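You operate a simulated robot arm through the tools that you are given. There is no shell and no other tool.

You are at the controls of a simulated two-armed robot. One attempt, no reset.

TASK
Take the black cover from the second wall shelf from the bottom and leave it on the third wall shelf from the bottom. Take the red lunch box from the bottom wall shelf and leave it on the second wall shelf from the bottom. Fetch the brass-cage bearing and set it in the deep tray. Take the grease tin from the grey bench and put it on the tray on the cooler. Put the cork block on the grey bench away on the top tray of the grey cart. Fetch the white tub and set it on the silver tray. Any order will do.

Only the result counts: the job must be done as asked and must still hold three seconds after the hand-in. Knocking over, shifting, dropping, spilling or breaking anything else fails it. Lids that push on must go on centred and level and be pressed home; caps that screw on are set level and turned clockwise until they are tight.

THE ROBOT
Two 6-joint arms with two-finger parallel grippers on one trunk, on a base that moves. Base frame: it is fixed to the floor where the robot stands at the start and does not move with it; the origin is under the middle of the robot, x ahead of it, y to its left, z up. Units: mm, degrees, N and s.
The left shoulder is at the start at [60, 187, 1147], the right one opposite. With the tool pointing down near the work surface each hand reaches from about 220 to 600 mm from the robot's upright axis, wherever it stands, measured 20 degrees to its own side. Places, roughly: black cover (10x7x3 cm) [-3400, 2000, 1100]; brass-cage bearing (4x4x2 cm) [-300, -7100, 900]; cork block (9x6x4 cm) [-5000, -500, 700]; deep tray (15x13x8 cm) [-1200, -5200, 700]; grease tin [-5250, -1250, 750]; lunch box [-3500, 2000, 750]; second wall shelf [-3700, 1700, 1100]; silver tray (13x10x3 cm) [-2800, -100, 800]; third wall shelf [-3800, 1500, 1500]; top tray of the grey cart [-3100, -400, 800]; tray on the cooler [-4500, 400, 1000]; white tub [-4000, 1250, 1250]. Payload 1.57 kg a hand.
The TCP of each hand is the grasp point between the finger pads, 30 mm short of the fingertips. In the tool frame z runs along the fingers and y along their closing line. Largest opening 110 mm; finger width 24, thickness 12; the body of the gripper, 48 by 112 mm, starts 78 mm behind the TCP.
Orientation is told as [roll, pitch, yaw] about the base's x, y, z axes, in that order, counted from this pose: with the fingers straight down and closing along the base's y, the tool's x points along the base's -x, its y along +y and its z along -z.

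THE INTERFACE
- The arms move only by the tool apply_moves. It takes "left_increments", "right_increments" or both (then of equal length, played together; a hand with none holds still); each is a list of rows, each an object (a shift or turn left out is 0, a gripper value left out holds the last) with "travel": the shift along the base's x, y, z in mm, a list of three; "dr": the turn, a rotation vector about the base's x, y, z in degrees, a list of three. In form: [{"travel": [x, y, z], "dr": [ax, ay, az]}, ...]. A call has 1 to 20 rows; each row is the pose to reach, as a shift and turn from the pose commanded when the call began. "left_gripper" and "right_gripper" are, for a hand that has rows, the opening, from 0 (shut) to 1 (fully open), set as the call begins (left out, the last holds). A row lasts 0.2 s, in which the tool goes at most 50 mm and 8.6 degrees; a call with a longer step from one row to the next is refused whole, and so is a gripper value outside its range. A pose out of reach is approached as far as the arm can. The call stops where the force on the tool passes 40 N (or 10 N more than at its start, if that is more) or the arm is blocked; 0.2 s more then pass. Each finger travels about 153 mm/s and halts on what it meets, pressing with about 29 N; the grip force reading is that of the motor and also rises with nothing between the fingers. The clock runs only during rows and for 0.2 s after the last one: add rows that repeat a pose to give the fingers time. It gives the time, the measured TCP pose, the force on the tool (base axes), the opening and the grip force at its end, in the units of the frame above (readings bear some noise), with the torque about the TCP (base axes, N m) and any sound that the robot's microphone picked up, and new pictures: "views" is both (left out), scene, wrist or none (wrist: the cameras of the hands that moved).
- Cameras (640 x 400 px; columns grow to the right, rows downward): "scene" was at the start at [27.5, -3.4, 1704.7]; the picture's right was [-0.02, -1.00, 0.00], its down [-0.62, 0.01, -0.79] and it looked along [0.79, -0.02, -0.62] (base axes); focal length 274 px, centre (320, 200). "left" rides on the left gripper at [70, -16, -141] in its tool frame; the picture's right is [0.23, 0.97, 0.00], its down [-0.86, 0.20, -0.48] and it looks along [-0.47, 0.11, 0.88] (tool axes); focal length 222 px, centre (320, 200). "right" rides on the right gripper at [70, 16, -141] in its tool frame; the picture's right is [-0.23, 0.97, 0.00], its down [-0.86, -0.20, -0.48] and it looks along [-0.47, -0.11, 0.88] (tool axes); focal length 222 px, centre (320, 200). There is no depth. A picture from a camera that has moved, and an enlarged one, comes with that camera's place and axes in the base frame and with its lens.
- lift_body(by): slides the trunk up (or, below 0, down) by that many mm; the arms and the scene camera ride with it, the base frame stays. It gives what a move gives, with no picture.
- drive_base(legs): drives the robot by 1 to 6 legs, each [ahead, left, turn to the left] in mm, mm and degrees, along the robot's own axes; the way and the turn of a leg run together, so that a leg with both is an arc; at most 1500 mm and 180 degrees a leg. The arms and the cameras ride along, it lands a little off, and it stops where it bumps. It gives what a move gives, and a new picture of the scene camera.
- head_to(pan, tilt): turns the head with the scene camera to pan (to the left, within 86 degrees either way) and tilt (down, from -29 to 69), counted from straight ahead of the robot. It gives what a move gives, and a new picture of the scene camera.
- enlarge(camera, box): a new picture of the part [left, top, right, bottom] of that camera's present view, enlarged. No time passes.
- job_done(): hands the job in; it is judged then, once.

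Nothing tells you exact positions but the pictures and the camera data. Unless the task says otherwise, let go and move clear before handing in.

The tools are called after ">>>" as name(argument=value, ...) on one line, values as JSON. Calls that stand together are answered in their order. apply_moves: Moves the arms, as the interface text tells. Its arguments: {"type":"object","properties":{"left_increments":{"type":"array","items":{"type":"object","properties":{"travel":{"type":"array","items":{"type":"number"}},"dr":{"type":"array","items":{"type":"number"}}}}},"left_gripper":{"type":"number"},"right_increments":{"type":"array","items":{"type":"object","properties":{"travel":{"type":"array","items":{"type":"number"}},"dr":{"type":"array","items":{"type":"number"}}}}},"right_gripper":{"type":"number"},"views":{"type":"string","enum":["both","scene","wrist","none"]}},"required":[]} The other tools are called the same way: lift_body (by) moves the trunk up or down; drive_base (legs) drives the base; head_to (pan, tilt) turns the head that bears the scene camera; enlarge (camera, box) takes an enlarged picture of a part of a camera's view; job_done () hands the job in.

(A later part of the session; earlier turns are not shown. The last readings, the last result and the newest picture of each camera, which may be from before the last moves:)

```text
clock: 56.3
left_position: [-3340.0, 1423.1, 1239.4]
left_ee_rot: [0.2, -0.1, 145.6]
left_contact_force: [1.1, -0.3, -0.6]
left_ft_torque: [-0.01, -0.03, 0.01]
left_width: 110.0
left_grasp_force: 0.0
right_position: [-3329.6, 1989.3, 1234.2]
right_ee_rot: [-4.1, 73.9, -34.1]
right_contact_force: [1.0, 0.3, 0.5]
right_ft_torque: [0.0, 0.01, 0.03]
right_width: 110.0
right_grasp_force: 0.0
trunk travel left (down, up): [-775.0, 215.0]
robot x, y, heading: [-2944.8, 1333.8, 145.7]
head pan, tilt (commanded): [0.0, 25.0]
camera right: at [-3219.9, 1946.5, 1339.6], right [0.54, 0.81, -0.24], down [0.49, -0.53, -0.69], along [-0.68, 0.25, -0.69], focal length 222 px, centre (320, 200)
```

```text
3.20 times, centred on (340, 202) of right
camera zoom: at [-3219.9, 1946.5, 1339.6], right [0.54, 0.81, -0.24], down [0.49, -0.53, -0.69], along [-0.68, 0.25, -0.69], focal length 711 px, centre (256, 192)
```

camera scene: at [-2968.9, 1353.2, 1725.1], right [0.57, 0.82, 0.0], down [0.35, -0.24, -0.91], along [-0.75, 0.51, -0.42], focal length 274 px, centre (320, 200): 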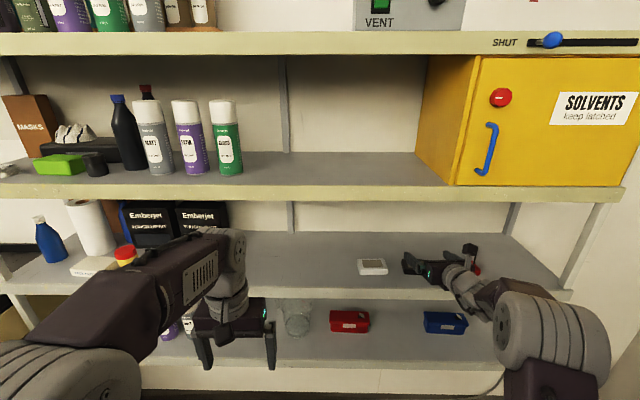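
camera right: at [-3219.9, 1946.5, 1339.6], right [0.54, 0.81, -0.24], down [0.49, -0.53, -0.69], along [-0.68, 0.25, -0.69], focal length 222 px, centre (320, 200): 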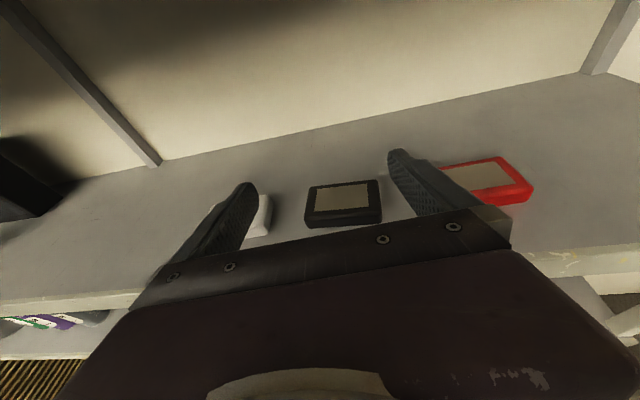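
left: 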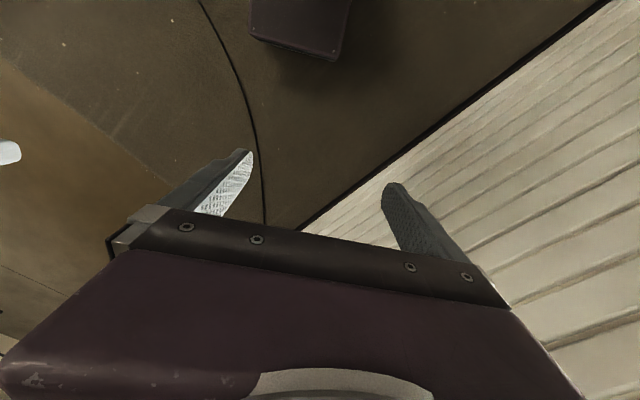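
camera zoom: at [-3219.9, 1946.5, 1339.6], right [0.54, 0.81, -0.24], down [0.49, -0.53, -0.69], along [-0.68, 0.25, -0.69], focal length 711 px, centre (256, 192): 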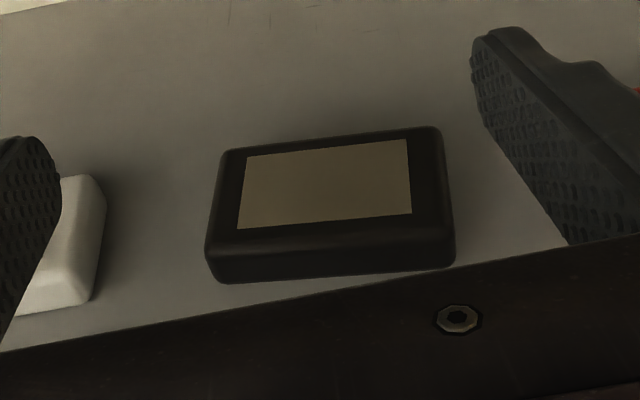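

Cover centre about (-3406, 2044.5), long side at 50°, about 98 mm long. I turn the hand to match, then lower to just above the shelf in front of it.

>>> apply_moves(right_increments=[{"travel": [-2, -3, -20], "dr": [0.4, -0.25, -5]}, {"travel": [-3.5, -5.7, -40], "dr": [0.9, -0.5, -10.1]}, {"travel": [-3.5, -5.7, -62], "dr": [0.9, -0.5, -10.1]}, {"travel": [-3.5, -5.7, -84], "dr": [0.9, -0.5, -10.1]}, {"travel": [-3.5, -5.7, -84], "dr": [0.9, -0.5, -10.1]}], views="wrist")

>>> enlarge(camera="right", box=[200, 130, 440, 280])

```text
clock: 57.5
left_position: [-3340.5, 1422.0, 1240.3]
left_ee_rot: [0.1, 0.1, 145.6]
left_contact_force: [-0.2, 0.5, 0.1]
left_ft_torque: [-0.02, -0.01, 0.0]
left_width: 110.0
left_grasp_force: 0.1
right_position: [-3327.8, 1987.9, 1152.5]
right_ee_rot: [-0.7, 74.0, -40.4]
right_contact_force: [0.3, -0.7, 0.5]
right_ft_torque: [-0.02, 0.0, 0.01]
right_width: 110.2
right_grasp_force: 0.0
right hand out of reach, approached as far as the arm can: row 4, 5
trunk travel left (down, up): [-775.0, 215.0]
robot x, y, heading: [-2943.7, 1332.0, 145.5]
head pan, tilt (commanded): [0.0, 25.0]
camera right: at [-3227.9, 1926.2, 1257.6], right [0.67, 0.71, -0.22], down [0.41, -0.6, -0.69], along [-0.62, 0.37, -0.69], focal length 222 px, centre (320, 200)
```

right: 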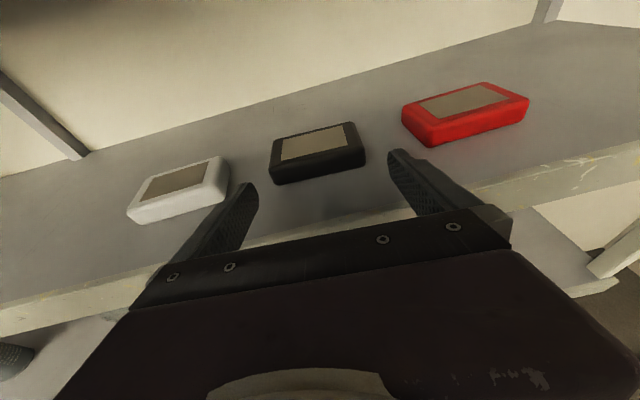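

```text
2.67 times, centred on (320, 205) of right
camera zoom: at [-3227.9, 1926.2, 1257.6], right [0.67, 0.71, -0.22], down [0.41, -0.6, -0.69], along [-0.62, 0.37, -0.69], focal length 592 px, centre (320, 187)
```

zoom: 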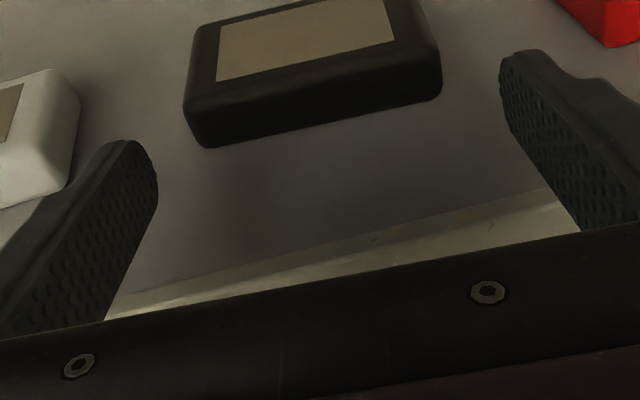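

The hand needs about 6 mm to the left. I correct, lower and advance 40 mm so the fingertips come alongside the cover's front corners.

>>> apply_moves(right_increments=[{"travel": [-5, -4, -8]}, {"travel": [-15, 4.5, -14]}, {"travel": [-25, 12.9, -17]}, {"travel": [-34.5, 21.1, -17]}, {"travel": [-34.5, 21.1, -17]}], views="wrist")

>>> enlarge(camera="right", box=[200, 130, 440, 280])

```text
clock: 58.7
left_position: [-3337.6, 1417.6, 1242.9]
left_ee_rot: [0.1, -0.2, 145.6]
left_contact_force: [-0.3, 0.6, 0.0]
left_ft_torque: [0.01, -0.02, -0.01]
left_width: 110.1
left_grasp_force: 0.0
right_position: [-3358.7, 2008.4, 1138.2]
right_ee_rot: [-0.6, 74.3, -40.4]
right_contact_force: [8.0, -5.3, 12.8]
right_ft_torque: [0.62, -0.35, -0.66]
right_width: 110.1
right_grasp_force: 0.0
right hand out of reach, approached as far as the arm can: row 1, 2, 3, 4
trunk travel left (down, up): [-775.0, 215.0]
robot x, y, heading: [-2940.0, 1336.0, 145.6]
head pan, tilt (commanded): [0.0, 25.0]
camera right: at [-3258.7, 1946.5, 1244.5], right [0.67, 0.71, -0.22], down [0.4, -0.6, -0.69], along [-0.62, 0.38, -0.69], focal length 222 px, centre (320, 200)
```

right: 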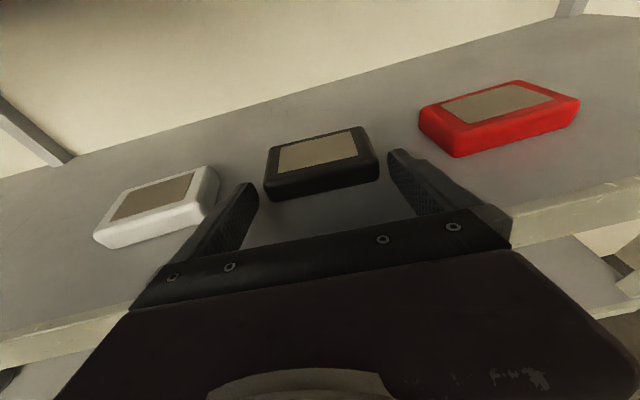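

```text
2.67 times, centred on (320, 205) of right
camera zoom: at [-3258.7, 1946.5, 1244.5], right [0.67, 0.71, -0.22], down [0.4, -0.6, -0.69], along [-0.62, 0.38, -0.69], focal length 592 px, centre (320, 187)
```

zoom: 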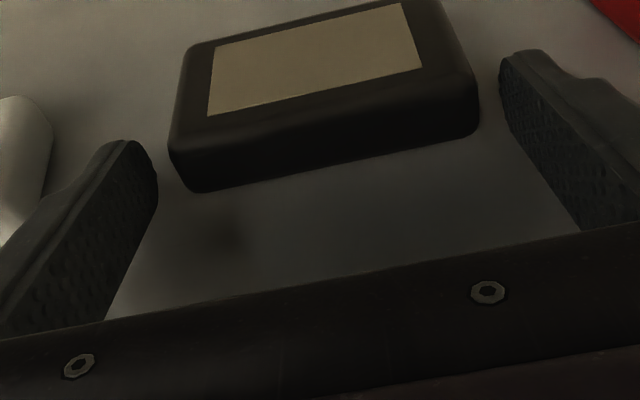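

The right fingertip touches the shelf, which tells me the shelf surface is at about z=1118. The fingers straddle the cover; I raise 3 mm and advance 45 mm.

>>> apply_moves(right_increments=[{"travel": [0, 0, 4]}, {"travel": [-9, 7.5, 4]}, {"travel": [-18, 15, 4]}, {"travel": [-27, 22.5, 4]}, {"travel": [-34.5, 28.8, 4]}, {"travel": [-34.5, 28.8, 4]}], views="wrist")

>>> enlarge(camera="right", box=[200, 130, 440, 280])

```text
clock: 60.1
left_position: [-3339.8, 1420.5, 1240.4]
left_ee_rot: [-0.1, -0.1, 145.6]
left_contact_force: [-1.1, -0.4, -0.1]
left_ft_torque: [0.03, 0.02, 0.02]
left_width: 109.9
left_grasp_force: 0.1
right_position: [-3397.5, 2035.0, 1139.1]
right_ee_rot: [-0.1, 74.1, -40.6]
right_contact_force: [4.4, -3.8, 4.5]
right_ft_torque: [0.2, -0.14, -0.24]
right_width: 109.8
right_grasp_force: 0.0
trunk travel left (down, up): [-775.0, 215.0]
robot x, y, heading: [-2943.9, 1332.8, 145.6]
head pan, tilt (commanded): [0.0, 25.0]
camera right: at [-3297.3, 1974.0, 1245.0], right [0.68, 0.7, -0.22], down [0.4, -0.6, -0.69], along [-0.62, 0.38, -0.69], focal length 222 px, centre (320, 200)
```

right: 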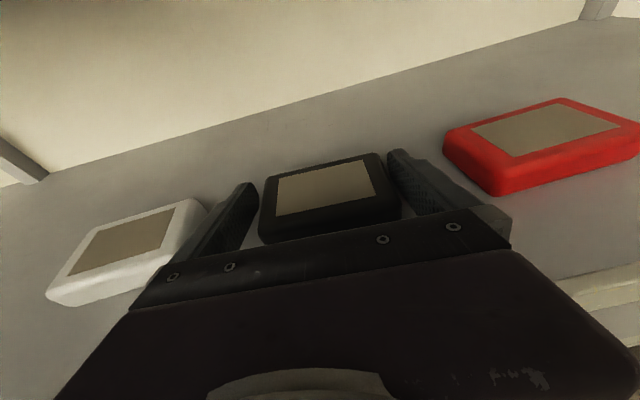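

```text
2.67 times, centred on (320, 205) of right
camera zoom: at [-3297.3, 1974.0, 1245.0], right [0.68, 0.7, -0.22], down [0.4, -0.6, -0.69], along [-0.62, 0.38, -0.69], focal length 592 px, centre (320, 187)
```

zoom: 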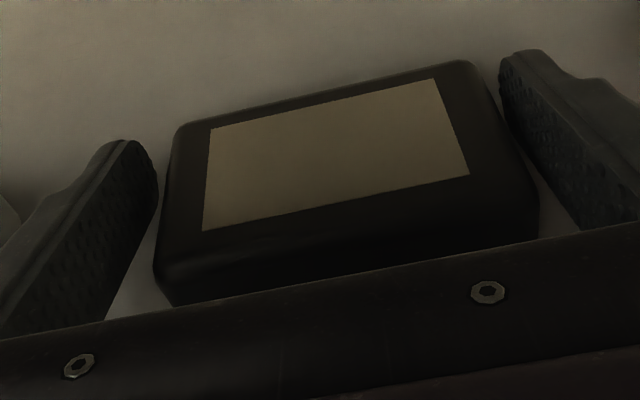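

The cover sits between both fingers. I close the right gripper.

>>> apply_moves(right_increments=[{"travel": [0, 0, 0]}, {"travel": [0, 0, 0]}, {"travel": [0, 0, 0]}], right_gripper=0, views="wrist")

```text
clock: 60.9
left_position: [-3338.9, 1421.8, 1240.3]
left_ee_rot: [0.0, 0.0, 145.6]
left_contact_force: [0.4, -0.3, -0.2]
left_ft_torque: [-0.02, 0.0, 0.0]
left_width: 109.8
left_grasp_force: 0.1
right_position: [-3395.9, 2038.6, 1139.4]
right_ee_rot: [-0.4, 74.2, -40.5]
right_contact_force: [3.0, 4.4, 7.5]
right_ft_torque: [0.39, -0.21, 0.0]
right_width: 95.1
right_grasp_force: 28.6
trunk travel left (down, up): [-775.0, 215.0]
robot x, y, heading: [-2942.8, 1336.6, 145.3]
head pan, tilt (commanded): [0.0, 25.0]
camera right: at [-3297.0, 1975.2, 1244.8], right [0.68, 0.7, -0.22], down [0.4, -0.6, -0.69], along [-0.62, 0.38, -0.69], focal length 222 px, centre (320, 200)
```

right: 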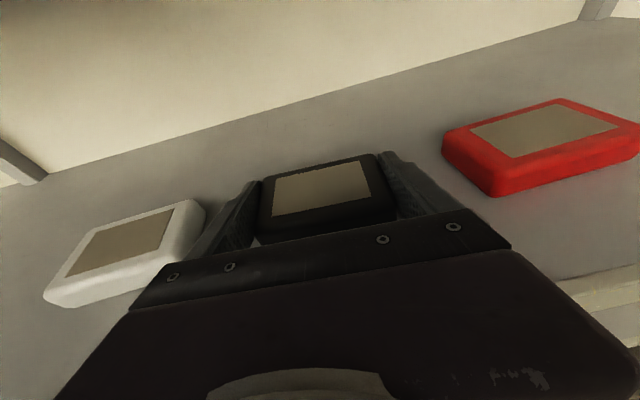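

Gripped at 95 mm. I lift the cover 60 mm, then back the base out of the shelf.

>>> apply_moves(right_increments=[{"travel": [0, 0, 15]}, {"travel": [0, 0, 35]}, {"travel": [0, 0, 60]}, {"travel": [0, 0, 60]}], views="wrist")

>>> drive_base(legs=[[-230, 0, 0]])

>>> lift_body(by=215)

>>> head_to(pan=0, tilt=30)

```text
clock: 61.9
left_position: [-3341.4, 1423.1, 1240.2]
left_ee_rot: [0.0, 0.1, 145.6]
left_contact_force: [0.8, -0.4, -0.4]
left_ft_torque: [0.01, -0.01, 0.0]
left_width: 110.1
left_grasp_force: 0.1
right_position: [-3399.1, 2037.8, 1197.4]
right_ee_rot: [-0.4, 73.9, -40.7]
right_contact_force: [-0.6, -0.7, -3.3]
right_ft_torque: [-0.01, 0.0, 0.02]
right_width: 94.9
right_grasp_force: 29.3
trunk travel left (down, up): [-775.0, 215.0]
robot x, y, heading: [-2943.4, 1335.6, 145.3]
head pan, tilt (commanded): [0.0, 25.0]
camera right: at [-3298.4, 1975.8, 1302.6], right [0.68, 0.7, -0.22], down [0.4, -0.6, -0.69], along [-0.62, 0.38, -0.69], focal length 222 px, centre (320, 200)
```

right: 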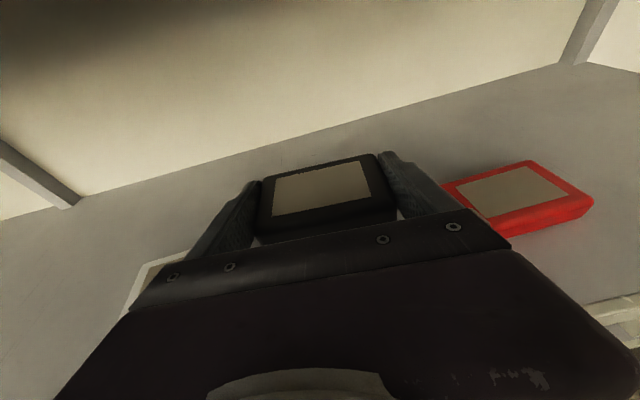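

```text
clock: 63.6
left_position: [-3157.1, 1296.5, 1239.7]
left_ee_rot: [0.0, 0.1, 145.7]
left_contact_force: [0.1, -0.6, -0.9]
left_ft_torque: [0.01, 0.01, -0.04]
left_width: 109.8
left_grasp_force: 0.0
right_position: [-3214.4, 1911.8, 1195.8]
right_ee_rot: [-0.3, 73.9, -40.6]
right_contact_force: [0.0, 0.3, -2.8]
right_ft_torque: [0.01, 0.0, 0.0]
right_width: 94.9
right_grasp_force: 28.9
trunk travel left (down, up): [-775.0, 215.0]
robot x, y, heading: [-2759.1, 1204.3, 145.8]
head pan, tilt (commanded): [0.0, 25.0]
camera scene: at [-2786.9, 1226.7, 1725.0], right [0.56, 0.83, 0.0], down [0.35, -0.24, -0.91], along [-0.75, 0.51, -0.42], focal length 274 px, centre (320, 200)
```

scene: 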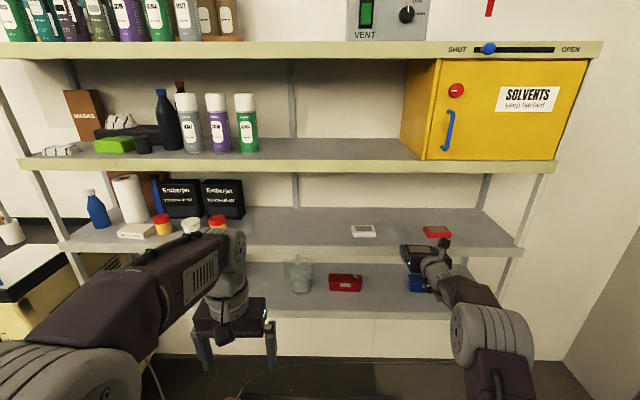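

```text
clock: 65.9
left_position: [-3156.3, 1294.2, 1454.1]
left_ee_rot: [-0.1, 0.1, 145.8]
left_contact_force: [0.2, 0.3, 0.3]
left_ft_torque: [-0.01, -0.01, 0.02]
left_width: 110.1
left_grasp_force: 0.0
right_position: [-3212.0, 1910.0, 1412.1]
right_ee_rot: [-0.4, 74.0, -40.5]
right_contact_force: [0.5, -0.3, -2.2]
right_ft_torque: [0.01, 0.01, -0.01]
right_width: 94.9
right_grasp_force: 29.2
trunk travel left (down, up): [-990.0, 0.0]
robot x, y, heading: [-2759.0, 1206.6, 145.5]
head pan, tilt (commanded): [0.0, 25.0]
```

```text
clock: 66.5
left_position: [-3154.6, 1294.8, 1454.2]
left_ee_rot: [-0.1, -0.1, 145.7]
left_contact_force: [-0.4, -0.5, -0.3]
left_ft_torque: [0.01, 0.01, 0.04]
left_width: 109.9
left_grasp_force: 0.0
right_position: [-3212.6, 1910.8, 1412.4]
right_ee_rot: [-0.3, 74.0, -40.6]
right_contact_force: [-0.6, 0.2, -3.4]
right_ft_torque: [-0.03, 0.0, -0.02]
right_width: 94.8
right_grasp_force: 28.7
trunk travel left (down, up): [-990.0, 0.0]
robot x, y, heading: [-2757.7, 1209.0, 145.6]
head pan, tilt (commanded): [0.0, 30.0]
camera scene: at [-2783.5, 1224.3, 1932.1], right [0.56, 0.83, 0.0], down [0.41, -0.28, -0.87], along [-0.72, 0.49, -0.5], focal length 274 px, centre (320, 200)
```

scene: 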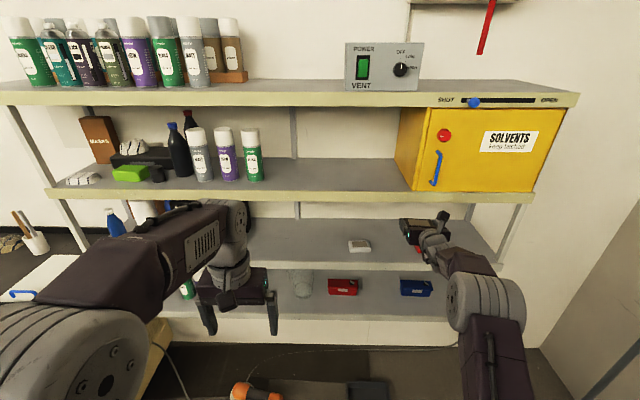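

The third shelf's surface is at about z=1455 and the gap between the green can and the yellow cabinet is wide enough. I raise the cover above that level, then shift left 265 mm.

>>> apply_moves(right_increments=[{"travel": [0, 0, 25]}, {"travel": [0, 0, 50]}, {"travel": [0, 0, 75]}, {"travel": [0, 0, 103]}, {"travel": [0, 0, 103]}], views="none")

>>> drive_base(legs=[[0, 265, 0]])

```text
clock: 67.7
left_position: [-3155.8, 1295.1, 1455.3]
left_ee_rot: [0.0, 0.0, 145.7]
left_contact_force: [0.2, -0.2, 0.3]
left_ft_torque: [0.04, 0.0, 0.02]
left_width: 110.0
left_grasp_force: 0.0
right_position: [-3212.4, 1912.6, 1515.2]
right_ee_rot: [-0.2, 74.0, -40.6]
right_contact_force: [0.7, -0.1, -1.5]
right_ft_torque: [0.0, 0.0, 0.0]
right_width: 94.8
right_grasp_force: 29.0
trunk travel left (down, up): [-990.0, 0.0]
robot x, y, heading: [-2758.5, 1207.0, 145.5]
head pan, tilt (commanded): [0.0, 30.0]
```

```text
clock: 69.6
left_position: [-3303.3, 1077.5, 1455.6]
left_ee_rot: [0.3, 0.1, 145.8]
left_contact_force: [-0.2, 0.4, -1.3]
left_ft_torque: [-0.05, 0.02, 0.0]
left_width: 110.0
left_grasp_force: 0.0
right_position: [-3361.1, 1695.5, 1513.4]
right_ee_rot: [-0.9, 74.1, -41.1]
right_contact_force: [0.0, 0.2, -2.5]
right_ft_torque: [-0.03, -0.01, 0.05]
right_width: 94.8
right_grasp_force: 29.1
trunk travel left (down, up): [-990.0, 0.0]
robot x, y, heading: [-2908.2, 988.9, 145.8]
head pan, tilt (commanded): [0.0, 30.0]
camera scene: at [-2930.0, 1009.2, 1932.1], right [0.56, 0.83, 0.0], down [0.41, -0.28, -0.87], along [-0.72, 0.48, -0.5], focal length 274 px, centre (320, 200)
```

scene: 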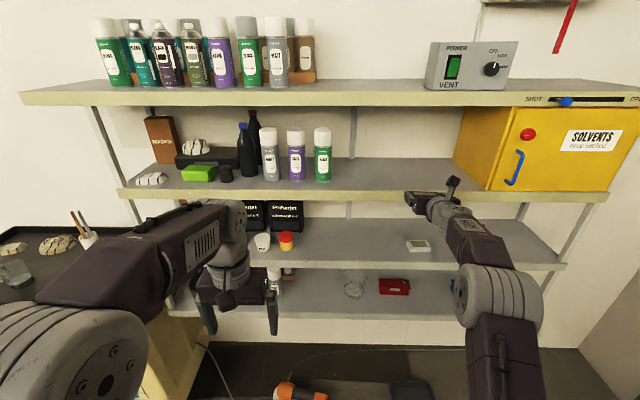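

The cover is now aimed at the middle of the free space on the third shelf. I drive forward 225 mm.

>>> drive_base(legs=[[225, 0, 0]])

>>> apply_moves(right_increments=[{"travel": [0, 0, 0]}], views="wrist")

```text
clock: 71.3
left_position: [-3483.0, 1195.7, 1455.9]
left_ee_rot: [0.1, -0.2, 145.7]
left_contact_force: [1.7, 0.0, -0.2]
left_ft_torque: [0.02, 0.07, -0.01]
left_width: 109.9
left_grasp_force: 0.1
right_position: [-3539.9, 1812.9, 1518.1]
right_ee_rot: [-0.3, 74.4, -40.6]
right_contact_force: [0.1, -0.4, -2.1]
right_ft_torque: [0.0, -0.02, -0.01]
right_width: 95.0
right_grasp_force: 29.4
trunk travel left (down, up): [-990.0, 0.0]
robot x, y, heading: [-3095.1, 1110.0, 145.5]
head pan, tilt (commanded): [0.0, 30.0]
camera scene: at [-3110.9, 1123.3, 1932.2], right [0.56, 0.83, 0.0], down [0.41, -0.28, -0.87], along [-0.72, 0.49, -0.5], focal length 274 px, centre (320, 200)
```

scene: 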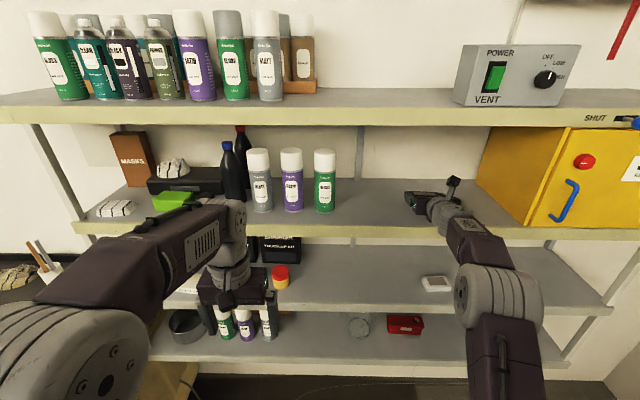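

```text
clock: 71.7
left_position: [-3491.4, 1202.5, 1454.8]
left_ee_rot: [0.0, 0.2, 145.6]
left_contact_force: [-0.3, 0.5, -0.8]
left_ft_torque: [-0.01, -0.02, 0.01]
left_width: 109.9
left_grasp_force: 0.0
right_position: [-3547.9, 1819.2, 1512.1]
right_ee_rot: [-0.3, 73.7, -40.6]
right_contact_force: [-0.3, 1.2, -2.5]
right_ft_torque: [0.0, 0.01, -0.03]
right_width: 94.8
right_grasp_force: 28.7
trunk travel left (down, up): [-990.0, 0.0]
robot x, y, heading: [-3095.4, 1107.5, 145.5]
head pan, tilt (commanded): [0.0, 30.0]
camera right: at [-3448.6, 1757.5, 1618.1], right [0.68, 0.7, -0.22], down [0.4, -0.6, -0.69], along [-0.61, 0.38, -0.69], focal length 222 px, centre (320, 200)
```

right: 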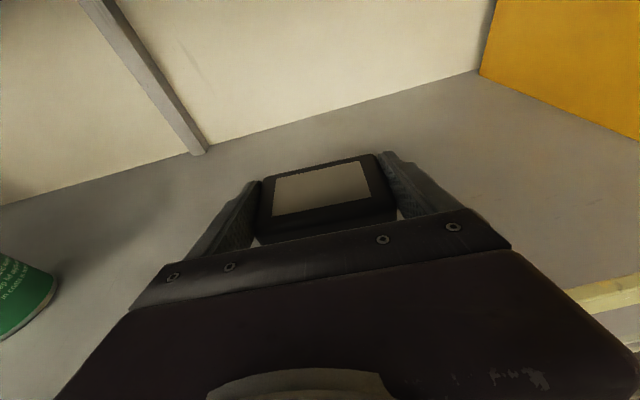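

The cover is over the third shelf, about 80–90 mm behind its edge. I lower it gently.

>>> apply_moves(right_increments=[{"travel": [0, 0, -12]}, {"travel": [0, 0, -22]}, {"travel": [0, 0, -29]}, {"travel": [0, 0, -29]}], views="wrist")

>>> apply_moves(right_increments=[{"travel": [0, 0, -2]}, {"travel": [0, 0, -4]}, {"travel": [0, 0, -5]}, {"travel": [0, 0, -5]}], views="wrist")

```text
clock: 72.7
left_position: [-3488.1, 1197.3, 1454.9]
left_ee_rot: [0.0, 0.0, 145.7]
left_contact_force: [0.0, -0.6, 0.3]
left_ft_torque: [-0.01, 0.02, 0.02]
left_width: 110.0
left_grasp_force: 0.1
right_position: [-3544.4, 1816.6, 1486.6]
right_ee_rot: [-0.1, 74.0, -40.5]
right_contact_force: [0.4, -0.2, -2.3]
right_ft_torque: [-0.02, -0.02, -0.02]
right_width: 94.9
right_grasp_force: 28.9
trunk travel left (down, up): [-990.0, 0.0]
robot x, y, heading: [-3092.3, 1111.7, 145.9]
head pan, tilt (commanded): [0.0, 30.0]
camera right: at [-3444.5, 1753.5, 1592.3], right [0.68, 0.7, -0.22], down [0.4, -0.6, -0.69], along [-0.62, 0.38, -0.69], focal length 222 px, centre (320, 200)
```

right: 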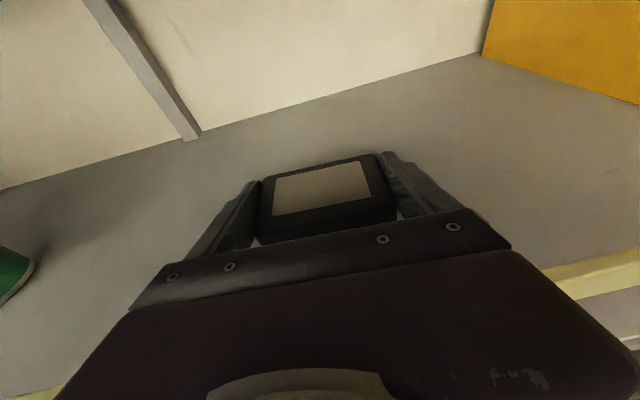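

```text
clock: 73.7
left_position: [-3491.4, 1200.2, 1455.3]
left_ee_rot: [-0.1, 0.1, 145.7]
left_contact_force: [0.4, 0.2, -0.6]
left_ft_torque: [-0.01, -0.01, -0.04]
left_width: 110.1
left_grasp_force: 0.1
right_position: [-3545.0, 1817.3, 1481.0]
right_ee_rot: [-0.3, 74.0, -40.6]
right_contact_force: [0.4, -0.1, -2.0]
right_ft_torque: [-0.02, -0.01, 0.0]
right_width: 95.0
right_grasp_force: 29.1
trunk travel left (down, up): [-990.0, 0.0]
robot x, y, heading: [-3095.5, 1111.1, 145.4]
head pan, tilt (commanded): [0.0, 30.0]
camera right: at [-3445.7, 1755.5, 1586.3], right [0.68, 0.7, -0.22], down [0.4, -0.6, -0.69], along [-0.62, 0.38, -0.69], focal length 222 px, centre (320, 200)
```

right: 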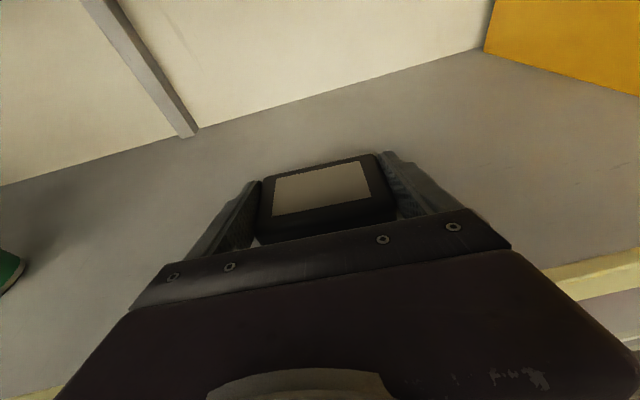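

No contact yet; I keep lowering in small steps.

>>> apply_moves(right_increments=[{"travel": [0, 0, -2]}, {"travel": [0, 0, -3]}, {"travel": [0, 0, -4]}, {"travel": [0, 0, -4]}], views="none")

>>> apply_moves(right_increments=[{"travel": [0, 0, -1]}, {"travel": [0, 0, -2]}, {"travel": [0, 0, -3]}, {"travel": [0, 0, -3]}], views="none")

```text
clock: 74.7
left_position: [-3489.5, 1197.5, 1455.1]
left_ee_rot: [0.0, 0.0, 145.6]
left_contact_force: [0.4, 0.0, 0.1]
left_ft_torque: [0.02, 0.0, -0.01]
left_width: 110.2
left_grasp_force: 0.1
right_position: [-3544.9, 1817.7, 1480.0]
right_ee_rot: [-0.3, 74.3, -40.4]
right_contact_force: [-3.2, 5.9, 12.9]
right_ft_torque: [-0.02, -0.45, 0.16]
right_width: 94.9
right_grasp_force: 29.2
trunk travel left (down, up): [-990.0, 0.0]
robot x, y, heading: [-3091.9, 1112.2, 145.5]
head pan, tilt (commanded): [0.0, 30.0]
```

```text
clock: 75.7
left_position: [-3487.4, 1198.6, 1456.1]
left_ee_rot: [0.0, -0.1, 145.6]
left_contact_force: [0.5, 0.2, -0.4]
left_ft_torque: [-0.01, 0.03, 0.03]
left_width: 110.1
left_grasp_force: 0.1
right_position: [-3542.8, 1815.9, 1479.8]
right_ee_rot: [-0.1, 74.5, -40.5]
right_contact_force: [-5.5, 9.9, 28.2]
right_ft_torque: [0.01, -0.26, 0.22]
right_width: 94.8
right_grasp_force: 28.9
trunk travel left (down, up): [-990.0, 0.0]
robot x, y, heading: [-3092.6, 1108.9, 145.7]
head pan, tilt (commanded): [0.0, 30.0]
```

Contact is made. I relieve the pressing, then open the fingers.

>>> apply_moves(right_increments=[{"travel": [0, 0, 2]}, {"travel": [0, 0, 4.5]}, {"travel": [0, 0, 4.5]}], views="none")

>>> apply_moves(right_increments=[{"travel": [0, 0, 0]}, {"travel": [0, 0, 0]}, {"travel": [0, 0, 0]}], right_gripper=1, views="both")

```text
clock: 76.5
left_position: [-3489.3, 1198.0, 1454.0]
left_ee_rot: [0.1, -0.1, 145.6]
left_contact_force: [0.7, 0.3, 0.2]
left_ft_torque: [-0.03, 0.03, 0.01]
left_width: 109.9
left_grasp_force: 0.0
right_position: [-3543.7, 1816.9, 1480.0]
right_ee_rot: [-0.1, 74.0, -40.6]
right_contact_force: [-2.0, 4.7, 12.9]
right_ft_torque: [0.62, 0.25, 0.01]
right_width: 94.8
right_grasp_force: 28.7
trunk travel left (down, up): [-990.0, 0.0]
robot x, y, heading: [-3091.3, 1110.1, 145.7]
head pan, tilt (commanded): [0.0, 30.0]
```

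```text
clock: 77.3
left_position: [-3488.6, 1197.0, 1454.8]
left_ee_rot: [-0.1, 0.0, 145.5]
left_contact_force: [-0.2, 0.3, -0.1]
left_ft_torque: [-0.02, -0.01, 0.03]
left_width: 109.6
left_grasp_force: 0.0
right_position: [-3543.7, 1813.5, 1480.4]
right_ee_rot: [-0.1, 74.0, -40.3]
right_contact_force: [2.1, -7.7, 3.4]
right_ft_torque: [0.15, 0.05, -0.07]
right_width: 107.3
right_grasp_force: 0.0
trunk travel left (down, up): [-990.0, 0.0]
robot x, y, heading: [-3094.5, 1113.7, 145.6]
head pan, tilt (commanded): [0.0, 30.0]
camera scene: at [-3116.2, 1124.5, 1932.0], right [0.56, 0.83, 0.0], down [0.41, -0.28, -0.87], along [-0.71, 0.49, -0.5], focal length 274 px, centre (320, 200)
camera right: at [-3444.8, 1751.4, 1585.4], right [0.68, 0.7, -0.22], down [0.4, -0.6, -0.69], along [-0.62, 0.38, -0.69], focal length 222 px, centre (320, 200)
```

scene: 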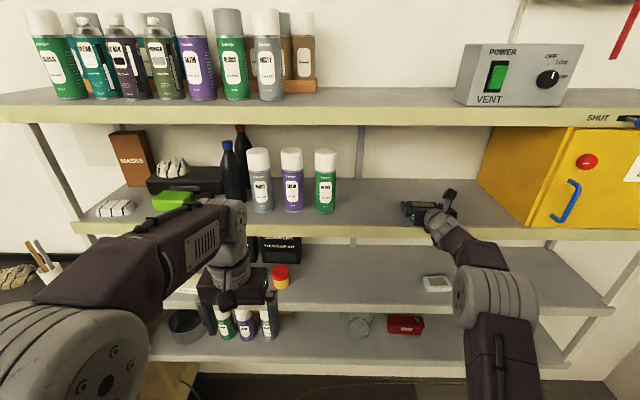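
right: 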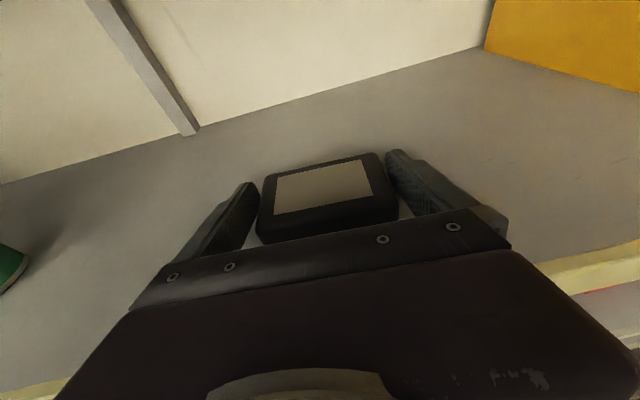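

Released. I lift the hand straight up 60 mm and back out.

>>> apply_moves(right_increments=[{"travel": [0, 0, 0]}, {"travel": [0, 0, 12]}, {"travel": [0, 0, 35]}, {"travel": [0, 0, 60]}, {"travel": [0, 0, 60]}], views="wrist")

>>> drive_base(legs=[[-250, 0, 0]])

```text
clock: 78.5
left_position: [-3489.6, 1199.7, 1454.5]
left_ee_rot: [0.1, 0.1, 145.6]
left_contact_force: [-0.3, -0.4, 0.0]
left_ft_torque: [-0.01, 0.0, 0.0]
left_width: 109.7
left_grasp_force: 0.1
right_position: [-3544.7, 1818.6, 1539.0]
right_ee_rot: [-0.3, 74.0, -40.7]
right_contact_force: [-0.5, 0.2, -0.5]
right_ft_torque: [-0.02, 0.0, -0.02]
right_width: 109.9
right_grasp_force: 0.1
trunk travel left (down, up): [-990.0, 0.0]
robot x, y, heading: [-3092.2, 1115.6, 145.3]
head pan, tilt (commanded): [0.0, 30.0]
camera right: at [-3445.4, 1756.1, 1644.2], right [0.68, 0.7, -0.22], down [0.4, -0.6, -0.69], along [-0.62, 0.38, -0.69], focal length 222 px, centre (320, 200)
```

right: 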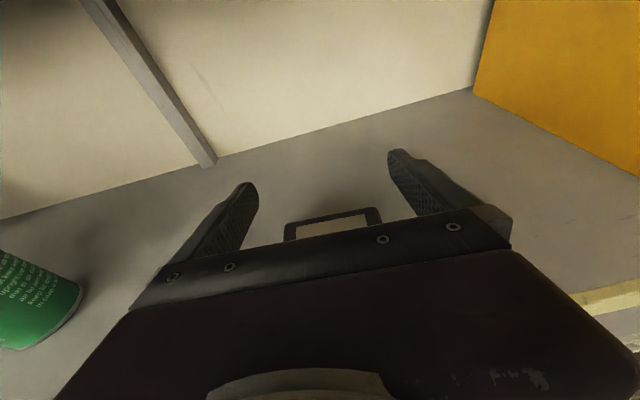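

```text
clock: 80.4
left_position: [-3282.6, 1056.8, 1454.3]
left_ee_rot: [0.0, 0.4, 145.7]
left_contact_force: [-0.2, 0.2, -0.3]
left_ft_torque: [0.02, -0.03, 0.0]
left_width: 109.8
left_grasp_force: 0.0
right_position: [-3340.7, 1675.5, 1534.3]
right_ee_rot: [-0.3, 73.8, -40.3]
right_contact_force: [-0.4, 0.3, 0.2]
right_ft_torque: [0.02, 0.0, 0.02]
right_width: 110.1
right_grasp_force: 0.0
trunk travel left (down, up): [-990.0, 0.0]
robot x, y, heading: [-2879.7, 962.3, 145.9]
head pan, tilt (commanded): [0.0, 30.0]
camera scene: at [-2911.2, 988.1, 1931.9], right [0.56, 0.83, 0.0], down [0.42, -0.28, -0.86], along [-0.71, 0.49, -0.5], focal length 274 px, centre (320, 200)
```

scene: 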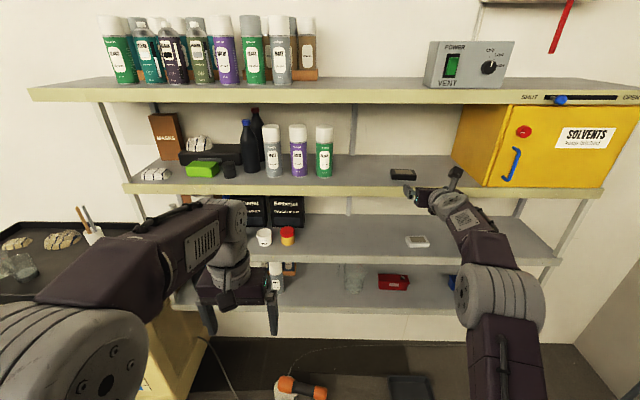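

The black cover now lies on the third shelf. Before the lunch box I need to know how big my base is, so I look down with the head and also at floor objects under the shelf.

>>> head_to(pan=0, tilt=69)

>>> head_to(pan=-60, tilt=69)

```text
clock: 81.4
left_position: [-3277.8, 1054.4, 1455.0]
left_ee_rot: [0.0, -0.1, 145.8]
left_contact_force: [-0.1, -0.8, -0.1]
left_ft_torque: [-0.02, 0.03, -0.04]
left_width: 110.2
left_grasp_force: 0.1
right_position: [-3333.1, 1672.1, 1539.9]
right_ee_rot: [-0.3, 74.1, -40.4]
right_contact_force: [0.4, 0.5, -0.5]
right_ft_torque: [0.0, -0.02, -0.04]
right_width: 110.0
right_grasp_force: 0.0
trunk travel left (down, up): [-990.0, 0.0]
robot x, y, heading: [-2878.8, 967.8, 145.9]
head pan, tilt (commanded): [0.0, 68.8]
camera scene: at [-2875.3, 963.5, 1880.7], right [0.56, 0.83, 0.0], down [0.77, -0.52, -0.36], along [-0.3, 0.2, -0.93], focal length 274 px, centre (320, 200)
```

scene: 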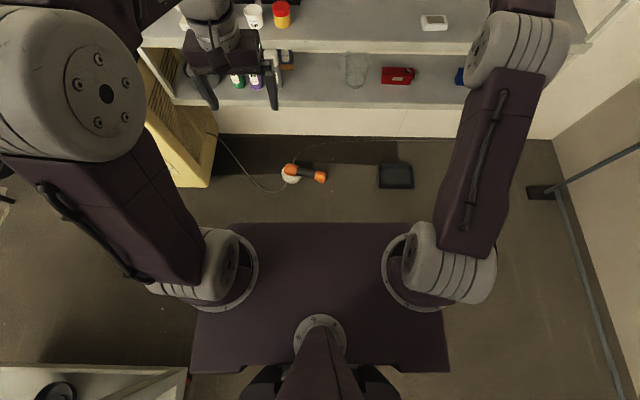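

```text
clock: 82.7
left_position: [-3277.1, 1053.2, 1455.6]
left_ee_rot: [0.0, 0.0, 145.9]
left_contact_force: [0.0, 0.2, 0.3]
left_ft_torque: [-0.02, 0.01, -0.01]
left_width: 109.8
left_grasp_force: 0.0
right_position: [-3335.1, 1672.0, 1539.0]
right_ee_rot: [-0.3, 74.0, -40.4]
right_contact_force: [-0.1, 0.0, 0.3]
right_ft_torque: [0.01, 0.03, -0.01]
right_width: 110.1
right_grasp_force: 0.1
trunk travel left (down, up): [-990.0, 0.0]
robot x, y, heading: [-2881.4, 967.8, 145.9]
head pan, tilt (commanded): [-60.0, 68.8]
camera scene: at [-2826.1, 988.6, 1880.6], right [1.0, -0.07, 0.0], down [-0.07, -0.93, -0.36], along [0.03, 0.36, -0.93], focal length 274 px, centre (320, 200)
```

scene: 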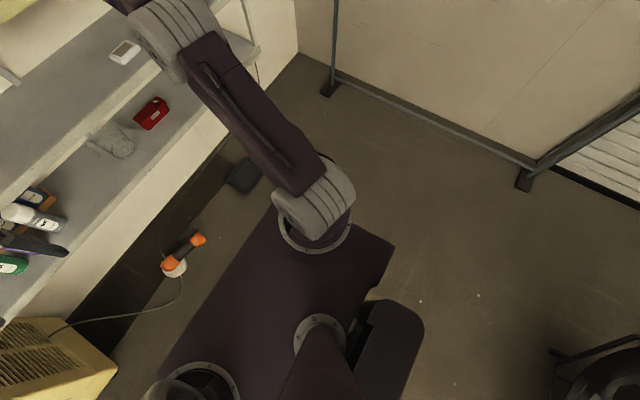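

The arms are on a trunk plate; the floor base seems to extend about 370 mm from the axis, so I shouldn't go much closer than ~560 mm to the shelf edge because of the drill and black tray on the floor. For the lunch box I plan to swing its left end inward with the closed fingers so its right end faces my right hand, then grip it front-to-back. I lower the trunk first.

>>> lift_body(by=-530)

>>> head_to(pan=-15, tilt=25)

>>> enlarge(camera="scene", box=[200, 160, 460, 320])

```text
refused: -530 is not a number from -400 to 400
```

```text
clock: 83.8
left_position: [-3278.3, 1055.7, 1455.9]
left_ee_rot: [0.0, 0.0, 145.7]
left_contact_force: [-0.7, -0.1, -0.1]
left_ft_torque: [-0.03, -0.01, -0.01]
left_width: 110.1
left_grasp_force: 0.1
right_position: [-3335.5, 1673.2, 1539.0]
right_ee_rot: [-0.1, 74.0, -40.5]
right_contact_force: [0.7, 0.3, 0.7]
right_ft_torque: [0.03, 0.0, 0.01]
right_width: 110.1
right_grasp_force: 0.1
trunk travel left (down, up): [-990.0, 0.0]
robot x, y, heading: [-2882.6, 967.8, 145.7]
head pan, tilt (commanded): [-15.0, 25.0]
camera scene: at [-2890.6, 1002.8, 1940.0], right [0.76, 0.65, 0.0], down [0.28, -0.32, -0.91], along [-0.59, 0.69, -0.42], focal length 274 px, centre (320, 200)
```

scene: 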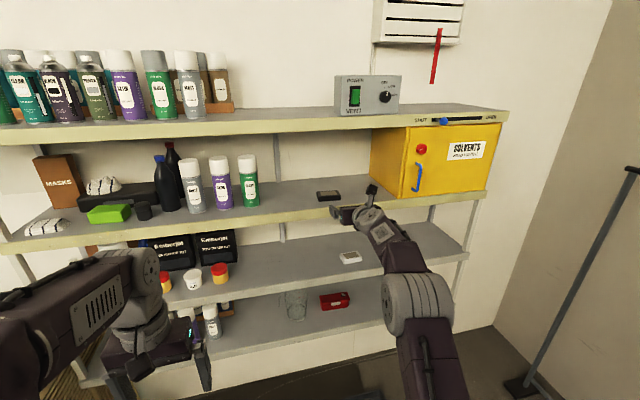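

```text
2.46 times, centred on (330, 240) of scene
camera zoom: at [-2890.6, 1002.8, 1940.0], right [0.76, 0.65, 0.0], down [0.28, -0.32, -0.91], along [-0.59, 0.69, -0.42], focal length 676 px, centre (295, 102)
```

zoom: 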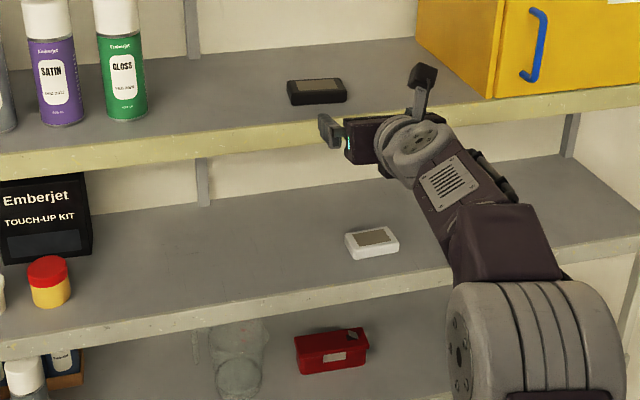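

>>> lift_body(by=-400)

>>> lift_body(by=-130)

>>> head_to(pan=-15, tilt=25)

>>> enlarge(camera="scene", box=[200, 160, 460, 320])

```text
clock: 87.7
left_position: [-3278.9, 1053.2, 1054.3]
left_ee_rot: [0.0, 0.0, 145.7]
left_contact_force: [0.2, 0.9, -0.8]
left_ft_torque: [0.0, -0.01, 0.03]
left_width: 110.0
left_grasp_force: 0.0
right_position: [-3334.9, 1672.5, 1137.6]
right_ee_rot: [-0.1, 74.0, -40.5]
right_contact_force: [0.7, -0.2, 0.3]
right_ft_torque: [-0.02, 0.0, 0.01]
right_width: 109.9
right_grasp_force: 0.0
trunk travel left (down, up): [-590.0, 400.0]
robot x, y, heading: [-2882.7, 968.3, 145.9]
head pan, tilt (commanded): [-15.0, 25.0]
```

```text
clock: 89.3
left_position: [-3277.4, 1053.5, 924.4]
left_ee_rot: [0.0, 0.1, 145.9]
left_contact_force: [-0.4, 0.8, 0.5]
left_ft_torque: [0.02, -0.03, -0.04]
left_width: 110.0
left_grasp_force: 0.1
right_position: [-3334.4, 1671.8, 1008.6]
right_ee_rot: [-0.3, 74.0, -40.4]
right_contact_force: [0.0, 0.1, 0.2]
right_ft_torque: [0.02, 0.01, 0.01]
right_width: 109.7
right_grasp_force: 0.0
trunk travel left (down, up): [-460.0, 530.0]
robot x, y, heading: [-2882.5, 967.8, 145.7]
head pan, tilt (commanded): [-15.0, 25.0]
```

```text
clock: 89.9
left_position: [-3278.4, 1054.2, 925.0]
left_ee_rot: [0.0, 0.0, 145.8]
left_contact_force: [0.1, -0.4, -0.8]
left_ft_torque: [0.07, -0.01, 0.0]
left_width: 110.2
left_grasp_force: 0.0
right_position: [-3335.0, 1672.5, 1008.8]
right_ee_rot: [-0.3, 73.9, -40.4]
right_contact_force: [0.0, -0.1, -0.4]
right_ft_torque: [0.0, -0.01, -0.02]
right_width: 110.2
right_grasp_force: 0.0
trunk travel left (down, up): [-460.0, 530.0]
robot x, y, heading: [-2882.3, 972.7, 145.8]
head pan, tilt (commanded): [-15.0, 25.0]
camera scene: at [-2890.8, 1002.8, 1410.1], right [0.76, 0.65, 0.0], down [0.28, -0.32, -0.91], along [-0.59, 0.69, -0.42], focal length 274 px, centre (320, 200)
```

scene: 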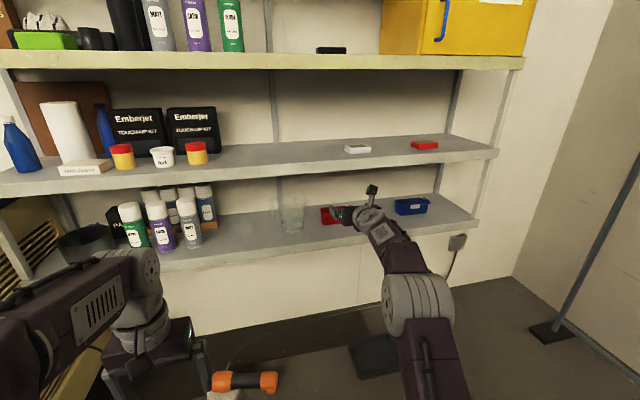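

```text
2.46 times, centred on (330, 240) of scene
camera zoom: at [-2890.8, 1002.8, 1410.1], right [0.76, 0.65, 0.0], down [0.28, -0.32, -0.91], along [-0.59, 0.69, -0.42], focal length 676 px, centre (295, 102)
```

zoom: 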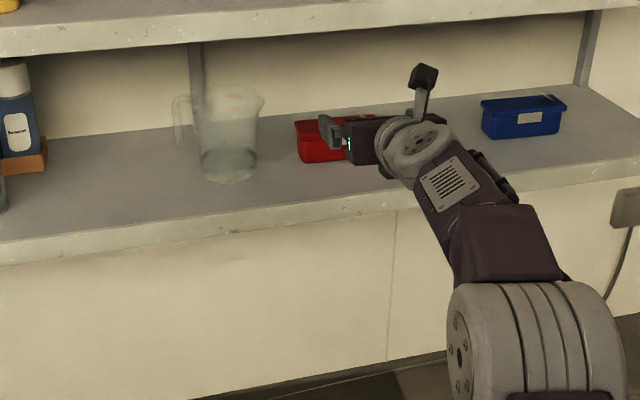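

The jug stands left of the lunch box, about 80 mm from it. I close the right fingers, lower the hand to lunch-box height and pull it in a bit.

>>> apply_moves(right_increments=[{"travel": [7, -5, -20], "dr": [0, 0, 0.5]}, {"travel": [14, -10, -45], "dr": [0, 0, 1]}, {"travel": [21, -15, -70], "dr": [0, 0, 1.5]}, {"travel": [28, -20, -95], "dr": [0, 0, 2]}, {"travel": [35, -25, -120], "dr": [0, 0, 2.5]}, {"travel": [45, -31, -145], "dr": [0, 0, 3]}, {"travel": [55, -38, -170], "dr": [0, 0, 3.5]}, {"travel": [66, -45, -185], "dr": [0, 0, 4]}, {"travel": [66, -45, -185], "dr": [0, 0, 4]}], right_gripper=0, views="wrist")

```text
clock: 91.9
left_position: [-3278.5, 1053.7, 925.0]
left_ee_rot: [0.0, 0.1, 145.9]
left_contact_force: [0.3, -0.2, -0.3]
left_ft_torque: [-0.02, -0.01, -0.02]
left_width: 110.1
left_grasp_force: 0.1
right_position: [-3267.9, 1628.3, 822.7]
right_ee_rot: [-0.2, 73.9, -36.3]
right_contact_force: [-0.4, -0.5, -0.4]
right_ft_torque: [-0.05, -0.03, 0.01]
right_width: 0.0
right_grasp_force: 21.7
trunk travel left (down, up): [-460.0, 530.0]
robot x, y, heading: [-2883.8, 963.7, 145.8]
head pan, tilt (commanded): [-15.0, 25.0]
camera right: at [-3164.9, 1572.9, 929.0], right [0.63, 0.75, -0.22], down [0.44, -0.57, -0.69], along [-0.64, 0.33, -0.69], focal length 222 px, centre (320, 200)
```

right: 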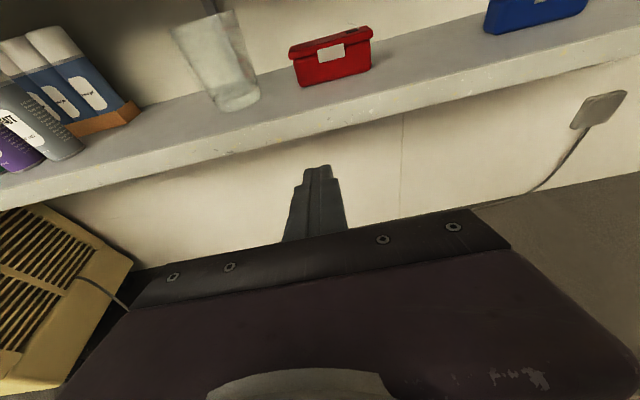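

The hand is in line with the left part of the lunch box. I drive forward to just short of it.

>>> drive_base(legs=[[313, -12, 0]])

>>> apply_moves(right_increments=[{"travel": [0, 0, 0]}], views="wrist")

```text
clock: 94.0
left_position: [-3536.3, 1245.0, 925.3]
left_ee_rot: [0.1, 0.1, 145.7]
left_contact_force: [-0.2, -0.3, -0.3]
left_ft_torque: [0.01, -0.01, 0.02]
left_width: 109.8
left_grasp_force: 0.1
right_position: [-3525.6, 1819.6, 823.5]
right_ee_rot: [-0.3, 74.0, -36.4]
right_contact_force: [-0.2, -1.0, 0.0]
right_ft_torque: [0.03, 0.03, 0.0]
right_width: 0.0
right_grasp_force: 21.1
trunk travel left (down, up): [-460.0, 530.0]
robot x, y, heading: [-3137.6, 1159.9, 145.5]
head pan, tilt (commanded): [-15.0, 25.0]
camera scene: at [-3149.2, 1193.5, 1410.0], right [0.76, 0.65, 0.0], down [0.28, -0.32, -0.91], along [-0.59, 0.69, -0.42], focal length 274 px, centre (320, 200)
```

scene: 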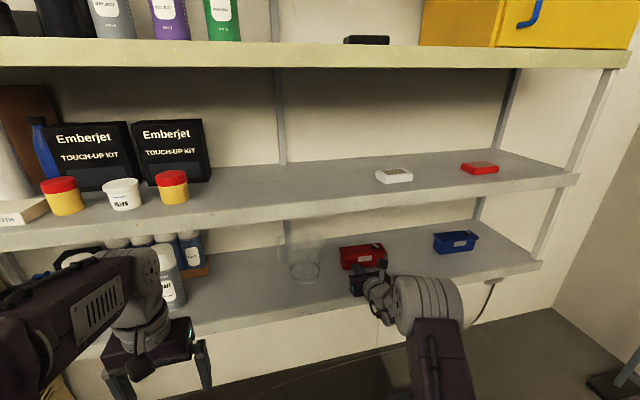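

```text
clock: 94.4
left_position: [-3535.3, 1245.0, 925.1]
left_ee_rot: [0.0, 0.0, 145.7]
left_contact_force: [-0.2, 0.3, 0.5]
left_ft_torque: [-0.03, 0.02, 0.03]
left_width: 110.3
left_grasp_force: 0.0
right_position: [-3524.1, 1818.5, 824.0]
right_ee_rot: [-0.3, 74.0, -36.5]
right_contact_force: [-0.7, 0.6, -0.7]
right_ft_torque: [-0.02, 0.0, 0.0]
right_width: 0.0
right_grasp_force: 21.5
trunk travel left (down, up): [-460.0, 530.0]
robot x, y, heading: [-3140.1, 1155.5, 145.8]
head pan, tilt (commanded): [-15.0, 25.0]
camera right: at [-3421.5, 1763.7, 929.3], right [0.63, 0.75, -0.22], down [0.44, -0.57, -0.69], along [-0.64, 0.34, -0.69], focal length 222 px, centre (320, 200)
```

right: 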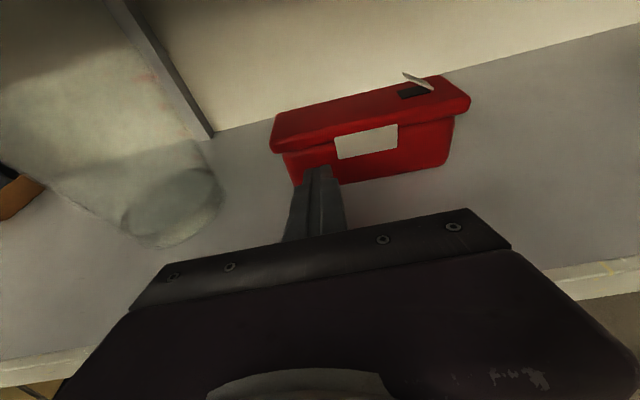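

The fingertip is about 25 mm in front of the lunch box's left part. I push slowly inward 70 mm and look.

>>> apply_moves(right_increments=[{"travel": [-8.2, 5.8, 0]}, {"travel": [-16.3, 11.6, 0]}, {"travel": [-24.5, 17.3, 0]}, {"travel": [-32.6, 23.1, 0]}, {"travel": [-40.8, 28.9, 0]}, {"travel": [-49, 34.7, 0]}, {"travel": [-57.1, 40.5, 0]}, {"travel": [-57.1, 40.5, 0]}], views="wrist")

```text
clock: 96.2
left_position: [-3535.3, 1245.2, 924.1]
left_ee_rot: [-0.1, 0.1, 145.7]
left_contact_force: [-0.7, 0.5, -0.6]
left_ft_torque: [-0.01, 0.0, -0.03]
left_width: 110.1
left_grasp_force: 0.1
right_position: [-3581.4, 1859.4, 822.7]
right_ee_rot: [-0.2, 73.9, -36.5]
right_contact_force: [-0.7, 1.2, 0.7]
right_ft_torque: [-0.03, 0.02, -0.05]
right_width: 0.1
right_grasp_force: 20.9
trunk travel left (down, up): [-460.0, 530.0]
robot x, y, heading: [-3139.2, 1156.9, 145.6]
head pan, tilt (commanded): [-15.0, 25.0]
camera right: at [-3478.6, 1804.7, 928.8], right [0.63, 0.75, -0.22], down [0.44, -0.57, -0.69], along [-0.64, 0.34, -0.69], focal length 222 px, centre (320, 200)
```

right: 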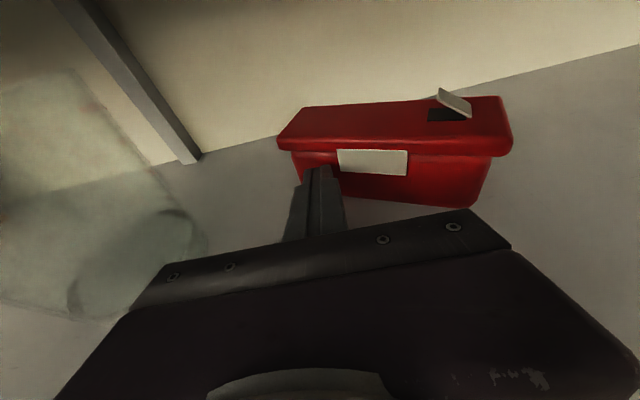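

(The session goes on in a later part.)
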